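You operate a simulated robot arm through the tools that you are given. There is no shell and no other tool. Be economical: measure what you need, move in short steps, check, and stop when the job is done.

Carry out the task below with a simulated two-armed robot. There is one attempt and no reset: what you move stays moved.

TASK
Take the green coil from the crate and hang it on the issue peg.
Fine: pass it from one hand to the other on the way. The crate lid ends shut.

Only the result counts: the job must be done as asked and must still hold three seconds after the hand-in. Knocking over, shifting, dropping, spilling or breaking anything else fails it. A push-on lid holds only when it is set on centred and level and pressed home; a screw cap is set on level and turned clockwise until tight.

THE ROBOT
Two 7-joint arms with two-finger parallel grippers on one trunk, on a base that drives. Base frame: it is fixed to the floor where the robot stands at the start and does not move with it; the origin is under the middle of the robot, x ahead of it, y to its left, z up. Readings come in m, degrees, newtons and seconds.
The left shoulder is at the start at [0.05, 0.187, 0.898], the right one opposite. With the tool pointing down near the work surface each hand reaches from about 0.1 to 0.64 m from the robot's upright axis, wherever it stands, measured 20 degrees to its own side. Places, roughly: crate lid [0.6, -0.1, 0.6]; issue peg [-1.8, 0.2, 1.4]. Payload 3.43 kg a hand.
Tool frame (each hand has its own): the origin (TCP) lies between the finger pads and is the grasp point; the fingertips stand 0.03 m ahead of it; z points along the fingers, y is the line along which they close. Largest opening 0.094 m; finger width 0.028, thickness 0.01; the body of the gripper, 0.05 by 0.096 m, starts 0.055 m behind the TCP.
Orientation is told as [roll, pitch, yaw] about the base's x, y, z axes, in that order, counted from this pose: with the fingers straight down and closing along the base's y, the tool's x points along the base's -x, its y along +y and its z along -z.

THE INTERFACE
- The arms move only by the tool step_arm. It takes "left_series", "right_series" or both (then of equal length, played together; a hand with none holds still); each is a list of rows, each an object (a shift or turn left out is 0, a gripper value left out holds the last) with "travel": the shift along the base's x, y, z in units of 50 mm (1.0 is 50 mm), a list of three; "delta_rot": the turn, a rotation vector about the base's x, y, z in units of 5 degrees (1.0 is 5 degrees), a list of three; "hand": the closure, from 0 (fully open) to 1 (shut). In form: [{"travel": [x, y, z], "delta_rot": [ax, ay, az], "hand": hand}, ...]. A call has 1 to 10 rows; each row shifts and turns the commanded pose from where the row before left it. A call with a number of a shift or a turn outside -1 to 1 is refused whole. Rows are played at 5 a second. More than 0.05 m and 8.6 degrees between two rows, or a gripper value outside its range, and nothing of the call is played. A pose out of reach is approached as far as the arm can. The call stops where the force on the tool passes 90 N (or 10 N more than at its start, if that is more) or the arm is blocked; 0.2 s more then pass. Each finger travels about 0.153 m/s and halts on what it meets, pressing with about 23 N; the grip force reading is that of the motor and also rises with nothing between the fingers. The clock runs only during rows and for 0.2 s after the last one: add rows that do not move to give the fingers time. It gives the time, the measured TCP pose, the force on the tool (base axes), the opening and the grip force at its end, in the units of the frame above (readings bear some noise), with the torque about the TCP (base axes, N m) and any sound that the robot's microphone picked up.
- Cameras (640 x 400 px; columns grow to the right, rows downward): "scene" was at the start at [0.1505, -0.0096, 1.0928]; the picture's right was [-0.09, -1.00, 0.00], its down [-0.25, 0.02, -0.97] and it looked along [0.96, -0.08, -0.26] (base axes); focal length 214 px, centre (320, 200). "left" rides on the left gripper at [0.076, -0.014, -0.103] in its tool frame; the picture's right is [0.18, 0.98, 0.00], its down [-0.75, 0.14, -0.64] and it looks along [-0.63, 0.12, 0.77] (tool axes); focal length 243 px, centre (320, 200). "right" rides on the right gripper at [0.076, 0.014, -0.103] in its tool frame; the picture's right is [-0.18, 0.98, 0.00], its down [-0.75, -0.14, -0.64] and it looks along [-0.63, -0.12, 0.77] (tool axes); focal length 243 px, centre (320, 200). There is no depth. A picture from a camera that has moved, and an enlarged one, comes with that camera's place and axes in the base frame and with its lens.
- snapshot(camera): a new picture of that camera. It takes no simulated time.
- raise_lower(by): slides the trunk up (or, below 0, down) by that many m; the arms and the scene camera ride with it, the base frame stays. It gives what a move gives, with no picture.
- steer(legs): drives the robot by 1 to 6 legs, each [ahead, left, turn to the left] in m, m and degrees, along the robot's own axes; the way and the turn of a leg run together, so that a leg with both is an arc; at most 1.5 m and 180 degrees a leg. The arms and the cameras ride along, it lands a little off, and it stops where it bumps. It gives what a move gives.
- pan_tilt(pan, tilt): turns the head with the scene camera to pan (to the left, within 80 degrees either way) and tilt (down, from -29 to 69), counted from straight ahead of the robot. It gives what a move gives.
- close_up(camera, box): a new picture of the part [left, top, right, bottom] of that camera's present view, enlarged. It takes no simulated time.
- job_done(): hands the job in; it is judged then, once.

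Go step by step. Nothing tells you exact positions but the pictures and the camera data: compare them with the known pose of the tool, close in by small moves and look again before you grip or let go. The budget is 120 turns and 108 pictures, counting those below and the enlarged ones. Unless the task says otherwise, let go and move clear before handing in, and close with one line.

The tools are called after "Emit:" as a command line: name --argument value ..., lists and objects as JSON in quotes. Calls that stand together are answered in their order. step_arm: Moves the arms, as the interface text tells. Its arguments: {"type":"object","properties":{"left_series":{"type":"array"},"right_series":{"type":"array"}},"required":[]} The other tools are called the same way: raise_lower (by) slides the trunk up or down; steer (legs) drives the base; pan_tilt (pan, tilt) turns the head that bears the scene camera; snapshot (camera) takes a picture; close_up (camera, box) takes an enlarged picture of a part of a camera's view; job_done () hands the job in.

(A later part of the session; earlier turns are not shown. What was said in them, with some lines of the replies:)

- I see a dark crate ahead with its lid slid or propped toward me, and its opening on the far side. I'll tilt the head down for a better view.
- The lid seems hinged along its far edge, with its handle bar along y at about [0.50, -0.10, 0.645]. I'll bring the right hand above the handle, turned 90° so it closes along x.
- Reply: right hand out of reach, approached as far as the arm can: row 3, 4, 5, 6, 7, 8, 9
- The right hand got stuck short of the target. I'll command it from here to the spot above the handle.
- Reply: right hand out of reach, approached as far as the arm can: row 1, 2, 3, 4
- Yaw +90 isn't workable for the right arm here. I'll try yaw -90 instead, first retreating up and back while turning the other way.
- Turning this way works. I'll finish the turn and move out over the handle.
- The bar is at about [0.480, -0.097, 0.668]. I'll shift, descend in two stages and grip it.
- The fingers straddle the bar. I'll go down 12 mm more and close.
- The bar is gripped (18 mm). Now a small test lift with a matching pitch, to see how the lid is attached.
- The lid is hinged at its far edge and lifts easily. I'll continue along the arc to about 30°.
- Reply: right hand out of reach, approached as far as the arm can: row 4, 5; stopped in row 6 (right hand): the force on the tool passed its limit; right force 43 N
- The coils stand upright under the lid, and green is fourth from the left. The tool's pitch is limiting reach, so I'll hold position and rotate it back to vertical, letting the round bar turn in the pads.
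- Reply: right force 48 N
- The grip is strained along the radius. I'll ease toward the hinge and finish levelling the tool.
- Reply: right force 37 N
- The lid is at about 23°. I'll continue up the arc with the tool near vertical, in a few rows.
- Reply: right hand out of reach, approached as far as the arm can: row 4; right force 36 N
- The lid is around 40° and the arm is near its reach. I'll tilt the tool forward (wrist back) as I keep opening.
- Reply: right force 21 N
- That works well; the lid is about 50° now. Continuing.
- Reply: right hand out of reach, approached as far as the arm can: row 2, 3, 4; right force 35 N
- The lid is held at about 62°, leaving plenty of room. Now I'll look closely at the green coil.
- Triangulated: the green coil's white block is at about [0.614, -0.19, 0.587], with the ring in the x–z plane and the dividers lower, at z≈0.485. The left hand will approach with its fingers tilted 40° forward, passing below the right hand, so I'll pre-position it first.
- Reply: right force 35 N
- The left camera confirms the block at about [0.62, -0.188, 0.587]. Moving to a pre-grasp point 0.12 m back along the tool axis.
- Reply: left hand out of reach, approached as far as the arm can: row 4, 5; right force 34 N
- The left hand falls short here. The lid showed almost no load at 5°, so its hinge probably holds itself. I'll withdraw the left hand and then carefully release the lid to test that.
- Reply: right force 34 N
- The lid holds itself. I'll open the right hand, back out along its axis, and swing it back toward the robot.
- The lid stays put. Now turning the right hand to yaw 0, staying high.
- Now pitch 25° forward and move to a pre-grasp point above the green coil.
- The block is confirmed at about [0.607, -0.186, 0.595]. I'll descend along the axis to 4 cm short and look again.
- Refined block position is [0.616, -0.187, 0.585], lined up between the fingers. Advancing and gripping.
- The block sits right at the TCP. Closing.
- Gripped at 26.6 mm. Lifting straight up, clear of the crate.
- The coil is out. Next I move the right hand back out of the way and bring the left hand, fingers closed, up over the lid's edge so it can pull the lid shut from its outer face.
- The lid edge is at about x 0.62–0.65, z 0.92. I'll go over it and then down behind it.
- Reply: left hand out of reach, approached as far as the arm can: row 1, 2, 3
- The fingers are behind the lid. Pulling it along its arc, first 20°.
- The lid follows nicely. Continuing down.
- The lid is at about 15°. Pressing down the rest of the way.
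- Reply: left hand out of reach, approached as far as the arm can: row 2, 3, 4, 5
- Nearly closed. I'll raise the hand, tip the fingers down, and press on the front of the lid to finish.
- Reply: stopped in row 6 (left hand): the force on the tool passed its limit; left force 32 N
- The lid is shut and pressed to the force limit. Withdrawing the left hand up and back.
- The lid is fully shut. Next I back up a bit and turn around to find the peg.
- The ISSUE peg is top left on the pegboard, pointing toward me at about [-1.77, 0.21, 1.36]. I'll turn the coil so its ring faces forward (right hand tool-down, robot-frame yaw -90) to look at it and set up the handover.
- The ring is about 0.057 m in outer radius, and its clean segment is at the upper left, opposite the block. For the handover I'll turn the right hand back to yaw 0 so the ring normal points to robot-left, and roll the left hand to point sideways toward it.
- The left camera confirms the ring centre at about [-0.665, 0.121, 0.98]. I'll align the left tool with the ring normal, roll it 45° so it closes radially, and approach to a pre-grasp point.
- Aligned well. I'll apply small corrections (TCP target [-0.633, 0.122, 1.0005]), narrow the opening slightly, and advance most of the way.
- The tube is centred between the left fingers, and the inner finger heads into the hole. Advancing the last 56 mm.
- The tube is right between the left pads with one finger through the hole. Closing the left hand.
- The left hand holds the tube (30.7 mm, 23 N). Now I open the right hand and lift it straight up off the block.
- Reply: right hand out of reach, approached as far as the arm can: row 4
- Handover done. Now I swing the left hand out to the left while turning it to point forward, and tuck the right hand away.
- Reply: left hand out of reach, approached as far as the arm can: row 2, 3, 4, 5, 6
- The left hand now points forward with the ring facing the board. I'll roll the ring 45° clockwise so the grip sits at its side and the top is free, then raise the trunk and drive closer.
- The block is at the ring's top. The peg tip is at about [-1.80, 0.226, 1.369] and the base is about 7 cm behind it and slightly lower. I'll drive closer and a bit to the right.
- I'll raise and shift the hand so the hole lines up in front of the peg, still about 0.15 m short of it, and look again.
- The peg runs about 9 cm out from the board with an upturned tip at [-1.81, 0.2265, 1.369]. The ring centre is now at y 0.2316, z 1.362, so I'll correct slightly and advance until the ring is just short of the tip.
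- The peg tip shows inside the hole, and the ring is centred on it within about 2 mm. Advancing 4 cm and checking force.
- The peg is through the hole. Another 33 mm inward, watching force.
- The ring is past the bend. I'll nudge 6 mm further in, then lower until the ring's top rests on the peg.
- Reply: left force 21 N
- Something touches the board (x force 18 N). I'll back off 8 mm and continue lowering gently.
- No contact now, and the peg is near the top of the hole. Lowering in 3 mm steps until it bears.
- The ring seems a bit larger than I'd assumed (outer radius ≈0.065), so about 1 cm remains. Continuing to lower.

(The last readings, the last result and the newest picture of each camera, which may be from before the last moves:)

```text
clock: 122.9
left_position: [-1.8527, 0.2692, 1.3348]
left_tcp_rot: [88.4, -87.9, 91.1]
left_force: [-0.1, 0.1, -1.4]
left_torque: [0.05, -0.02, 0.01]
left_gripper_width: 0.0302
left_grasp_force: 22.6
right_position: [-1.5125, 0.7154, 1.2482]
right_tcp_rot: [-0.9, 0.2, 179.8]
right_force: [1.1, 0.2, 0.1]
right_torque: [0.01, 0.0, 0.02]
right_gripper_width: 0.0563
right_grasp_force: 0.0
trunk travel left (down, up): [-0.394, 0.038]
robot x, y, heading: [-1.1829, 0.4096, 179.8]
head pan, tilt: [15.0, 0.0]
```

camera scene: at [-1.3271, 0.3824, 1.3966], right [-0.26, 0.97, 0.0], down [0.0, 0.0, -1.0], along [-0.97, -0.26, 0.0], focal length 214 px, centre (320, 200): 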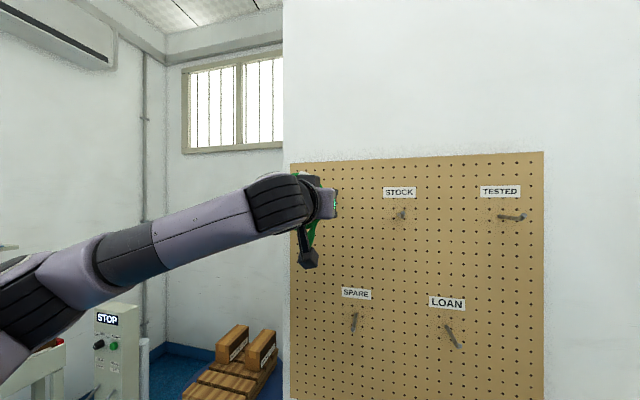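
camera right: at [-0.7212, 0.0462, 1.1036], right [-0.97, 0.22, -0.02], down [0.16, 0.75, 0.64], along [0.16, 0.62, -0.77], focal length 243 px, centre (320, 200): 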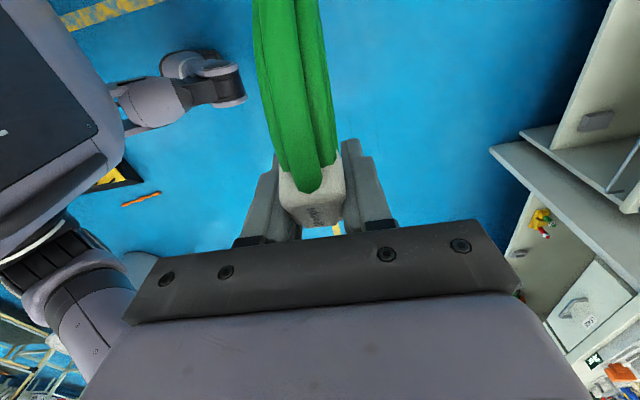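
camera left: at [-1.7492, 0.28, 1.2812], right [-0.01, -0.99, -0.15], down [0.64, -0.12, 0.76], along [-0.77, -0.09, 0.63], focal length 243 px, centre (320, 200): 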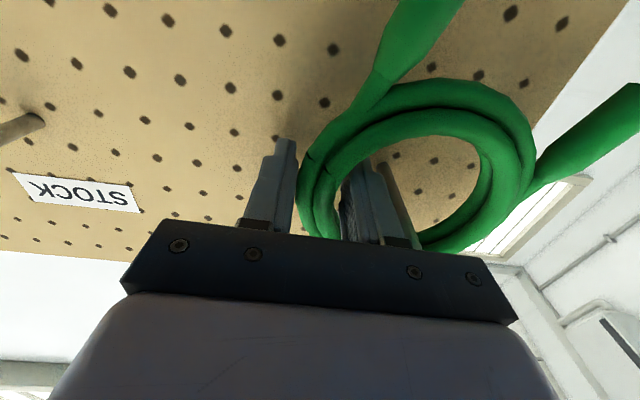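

Emit:
step_arm --left_series '[{"travel": [0, 0, -0.06]}, {}]'

Emit:
step_arm --left_series '[{"travel": [0, 0, -0.06]}, {}]'

Emit:
close_up --camera "scene" --box '[270, 170, 350, 230]'

```text
clock: 123.5
left_position: [-1.8545, 0.2694, 1.3325]
left_tcp_rot: [89.0, -87.9, 90.6]
left_force: [0.3, 0.0, -1.1]
left_torque: [0.1, 0.04, 0.01]
left_gripper_width: 0.0302
left_grasp_force: 23.3
right_position: [-1.5124, 0.7141, 1.2492]
right_tcp_rot: [-0.8, 0.2, 179.9]
right_force: [-0.1, -0.8, -0.2]
right_torque: [0.03, 0.03, 0.0]
right_gripper_width: 0.0563
right_grasp_force: 0.0
trunk travel left (down, up): [-0.394, 0.038]
robot x, y, heading: [-1.1811, 0.4068, 179.7]
head pan, tilt: [15.0, 0.0]
```

```text
clock: 124.1
left_position: [-1.8526, 0.2694, 1.3272]
left_tcp_rot: [89.3, -87.8, 90.1]
left_force: [0.1, 0.1, -2.4]
left_torque: [0.05, 0.01, -0.01]
left_gripper_width: 0.0303
left_grasp_force: 23.1
right_position: [-1.5144, 0.7142, 1.2488]
right_tcp_rot: [-0.8, 0.1, 179.9]
right_force: [0.0, -0.7, -0.4]
right_torque: [-0.02, 0.01, 0.01]
right_gripper_width: 0.0563
right_grasp_force: 0.1
trunk travel left (down, up): [-0.394, 0.038]
robot x, y, heading: [-1.1801, 0.4089, 179.6]
head pan, tilt: [15.0, 0.0]
```

```text
6.67 times, centred on (310, 200) of scene
camera zoom: at [-1.3274, 0.3824, 1.3966], right [-0.26, 0.97, 0.0], down [0.0, 0.0, -1.0], along [-0.97, -0.26, 0.0], focal length 1430 px, centre (387, 200)
```

zoom: 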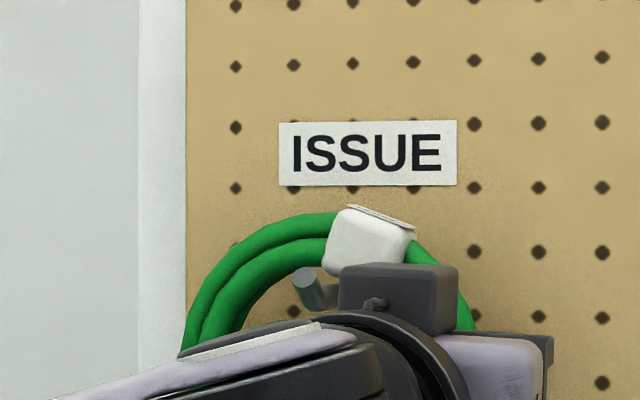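

I can now see the peg through the hole just under the ring's top, with its lip in front. About 1 cm to go.

Emit:
step_arm --left_series '[{"travel": [0, 0, -0.08]}, {"travel": [0, 0, -0.06]}, {}]'

Emit:
close_up --camera "scene" --box '[270, 170, 350, 230]'

```text
clock: 124.9
left_position: [-1.8513, 0.268, 1.3261]
left_tcp_rot: [101.1, -87.8, 78.4]
left_force: [-7.9, -1.5, 20.2]
left_torque: [-0.72, -0.23, -0.27]
left_gripper_width: 0.0305
left_grasp_force: 23.1
right_position: [-1.5128, 0.7155, 1.2495]
right_tcp_rot: [-0.8, 0.2, 179.9]
right_force: [-0.4, -0.4, -0.1]
right_torque: [0.01, -0.02, 0.0]
right_gripper_width: 0.0563
right_grasp_force: 0.1
trunk travel left (down, up): [-0.394, 0.038]
robot x, y, heading: [-1.1801, 0.4079, 180.1]
head pan, tilt: [15.0, 0.0]
```

```text
6.67 times, centred on (310, 200) of scene
camera zoom: at [-1.3264, 0.3828, 1.397], right [-0.26, 0.97, 0.0], down [0.0, 0.0, -1.0], along [-0.97, -0.26, 0.0], focal length 1430 px, centre (387, 200)
```

zoom: 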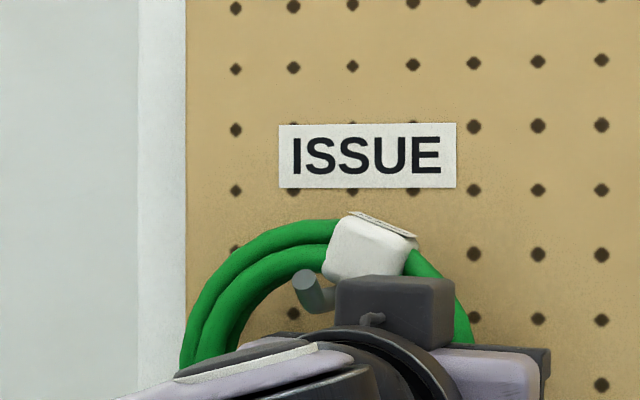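

The ring bears on the peg (20 N upward). I'll relieve the load a little and open the fingers gently.

Emit:
step_arm --left_series '[{"travel": [0, 0, 0.06]}, {"hand": 0.62}, {"hand": 0.52}, {"hand": 0.45}, {}]'

Emit:
close_up --camera "scene" --box '[270, 170, 350, 230]'

Emit:
snapshot --camera "left"

```text
clock: 126.1
left_position: [-1.8523, 0.2688, 1.3248]
left_tcp_rot: [88.8, -88.0, 90.7]
left_force: [-0.3, 0.1, -0.2]
left_torque: [0.0, 0.01, -0.02]
left_gripper_width: 0.0515
left_grasp_force: 0.0
right_position: [-1.5132, 0.7153, 1.2489]
right_tcp_rot: [-0.9, 0.2, 179.9]
right_force: [-0.3, -0.5, 0.6]
right_torque: [0.01, -0.03, 0.0]
right_gripper_width: 0.0561
right_grasp_force: 0.1
trunk travel left (down, up): [-0.394, 0.038]
robot x, y, heading: [-1.181, 0.405, 179.8]
head pan, tilt: [15.0, 0.0]
```

```text
6.67 times, centred on (310, 200) of scene
camera zoom: at [-1.3272, 0.3824, 1.3966], right [-0.26, 0.97, 0.0], down [0.0, 0.0, -1.0], along [-0.97, -0.26, 0.0], focal length 1430 px, centre (387, 200)
```

zoom: 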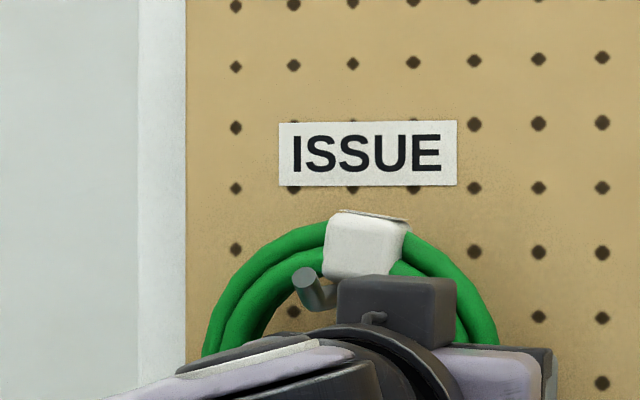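

```text
17 pictures are left
camera left: at [-1.7491, 0.2794, 1.2487], right [-0.01, -0.99, -0.15], down [0.64, -0.12, 0.76], along [-0.77, -0.09, 0.63], focal length 243 px, centre (320, 200)
```

left: 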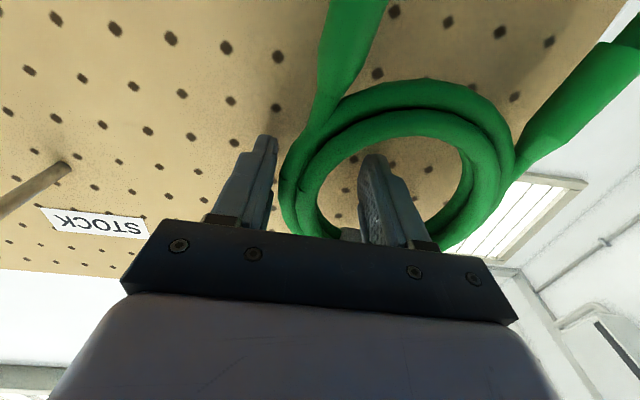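

The coil now hangs freely on the peg. I'll centre the fingers around the tube (+y 4 mm) and retract straight back.

Emit:
step_arm --left_series '[{"travel": [0, 0.08, 0]}, {"travel": [0.2, 0, 0]}, {"travel": [0.3, 0, 0]}, {"travel": [0.4, 0, 0]}, {"travel": [0.6, 0, 0]}, {"travel": [0.8, 0, 0]}, {"travel": [0.9, 0, 0]}, {}]'

Emit:
snapshot --camera "left"

Emit:
snapshot --camera "scene"

```text
clock: 127.9
left_position: [-1.693, 0.2719, 1.3251]
left_tcp_rot: [88.9, -87.9, 90.5]
left_force: [-0.4, -0.4, -0.2]
left_torque: [0.01, -0.02, 0.0]
left_gripper_width: 0.0517
left_grasp_force: 0.1
right_position: [-1.5133, 0.7145, 1.2486]
right_tcp_rot: [-0.9, 0.1, 179.9]
right_force: [-0.8, -0.9, -0.9]
right_torque: [-0.01, 0.06, 0.02]
right_gripper_width: 0.0565
right_grasp_force: 0.0
trunk travel left (down, up): [-0.394, 0.038]
robot x, y, heading: [-1.178, 0.4053, 179.9]
head pan, tilt: [15.0, 0.0]
```

```text
16 pictures are left
camera left: at [-1.5894, 0.2831, 1.2499], right [-0.01, -0.99, -0.15], down [0.64, -0.12, 0.76], along [-0.77, -0.09, 0.63], focal length 243 px, centre (320, 200)
```

left: 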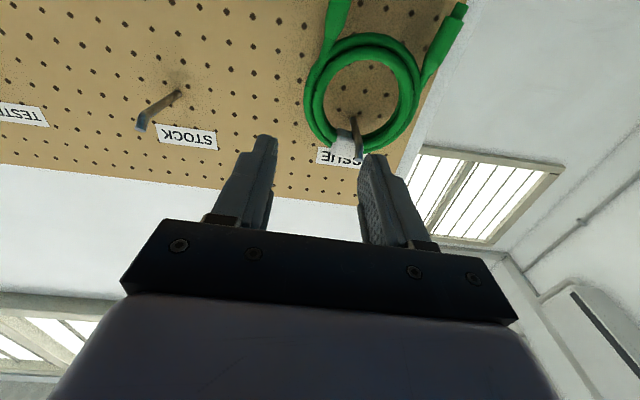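

```text
15 pictures are left
camera scene: at [-1.3275, 0.3825, 1.3965], right [-0.26, 0.97, 0.0], down [0.0, 0.0, -1.0], along [-0.97, -0.26, 0.0], focal length 214 px, centre (320, 200)
```

scene: 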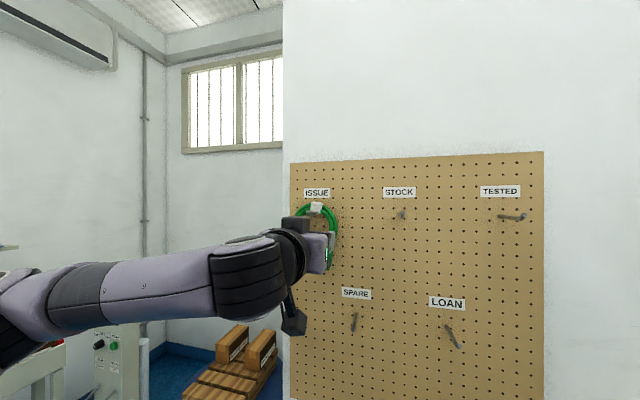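

The coil hangs on the ISSUE peg and the hand is clear. I'll pull back further and do a final check.

Emit:
step_arm --left_series '[{"travel": [0.9, 0, 0]}, {"travel": [0.9, -0.2, 0]}, {"travel": [0.5, -0.5, -0.5]}, {}]'

Emit:
steer --legs '[[-0.3, 0, 0]]'

Emit:
close_up --camera "scene" --box '[260, 140, 420, 260]'

```text
clock: 128.9
left_position: [-1.5809, 0.2438, 1.3023]
left_tcp_rot: [87.4, -87.9, 92.1]
left_force: [-0.6, -0.8, 0.3]
left_torque: [0.01, 0.05, -0.03]
left_gripper_width: 0.0517
left_grasp_force: 0.0
left hand out of reach, approached as far as the arm can: row 3
right_position: [-1.5135, 0.7158, 1.2494]
right_tcp_rot: [-0.9, 0.0, 180.0]
right_force: [0.1, 0.1, -0.2]
right_torque: [-0.02, 0.04, -0.03]
right_gripper_width: 0.0566
right_grasp_force: 0.0
trunk travel left (down, up): [-0.394, 0.038]
robot x, y, heading: [-1.1808, 0.4059, 179.9]
head pan, tilt: [15.0, 0.0]
```

```text
clock: 131.0
left_position: [-1.2851, 0.2414, 1.3041]
left_tcp_rot: [87.9, -87.9, 91.6]
left_force: [-0.2, -0.1, -0.1]
left_torque: [0.0, 0.02, -0.01]
left_gripper_width: 0.052
left_grasp_force: 0.0
right_position: [-1.2186, 0.7141, 1.2483]
right_tcp_rot: [-0.9, 0.1, -180.1]
right_force: [-0.6, -0.6, 0.2]
right_torque: [-0.03, 0.01, 0.05]
right_gripper_width: 0.0565
right_grasp_force: 0.1
trunk travel left (down, up): [-0.394, 0.038]
robot x, y, heading: [-0.8818, 0.4066, 179.8]
head pan, tilt: [15.0, 0.0]
```

```text
3.33 times, centred on (340, 200) of scene
camera zoom: at [-1.031, 0.3817, 1.3967], right [-0.26, 0.97, 0.0], down [0.0, 0.0, -1.0], along [-0.97, -0.26, 0.0], focal length 715 px, centre (253, 200)
```

zoom: 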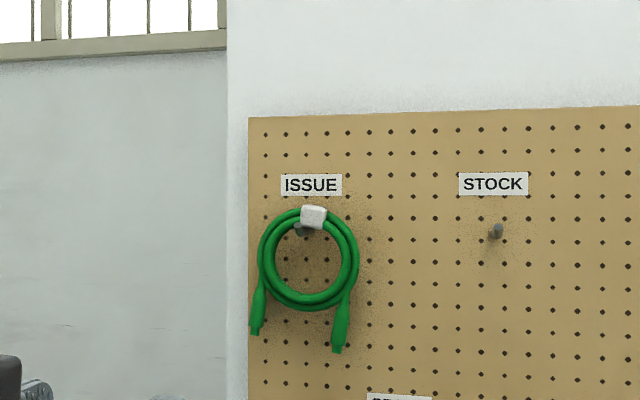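

The coil hangs steadily on the ISSUE peg, the lid was shut when last seen, and both hands are clear. Handing in.

Emit:
job_done

```text
The job is handed in.
```

The green coil is hanging on the issue peg, after passing from the right hand to the left on the way. The crate lid is pressed shut, and I saw it shut before driving to the peg. Both hands are clear.
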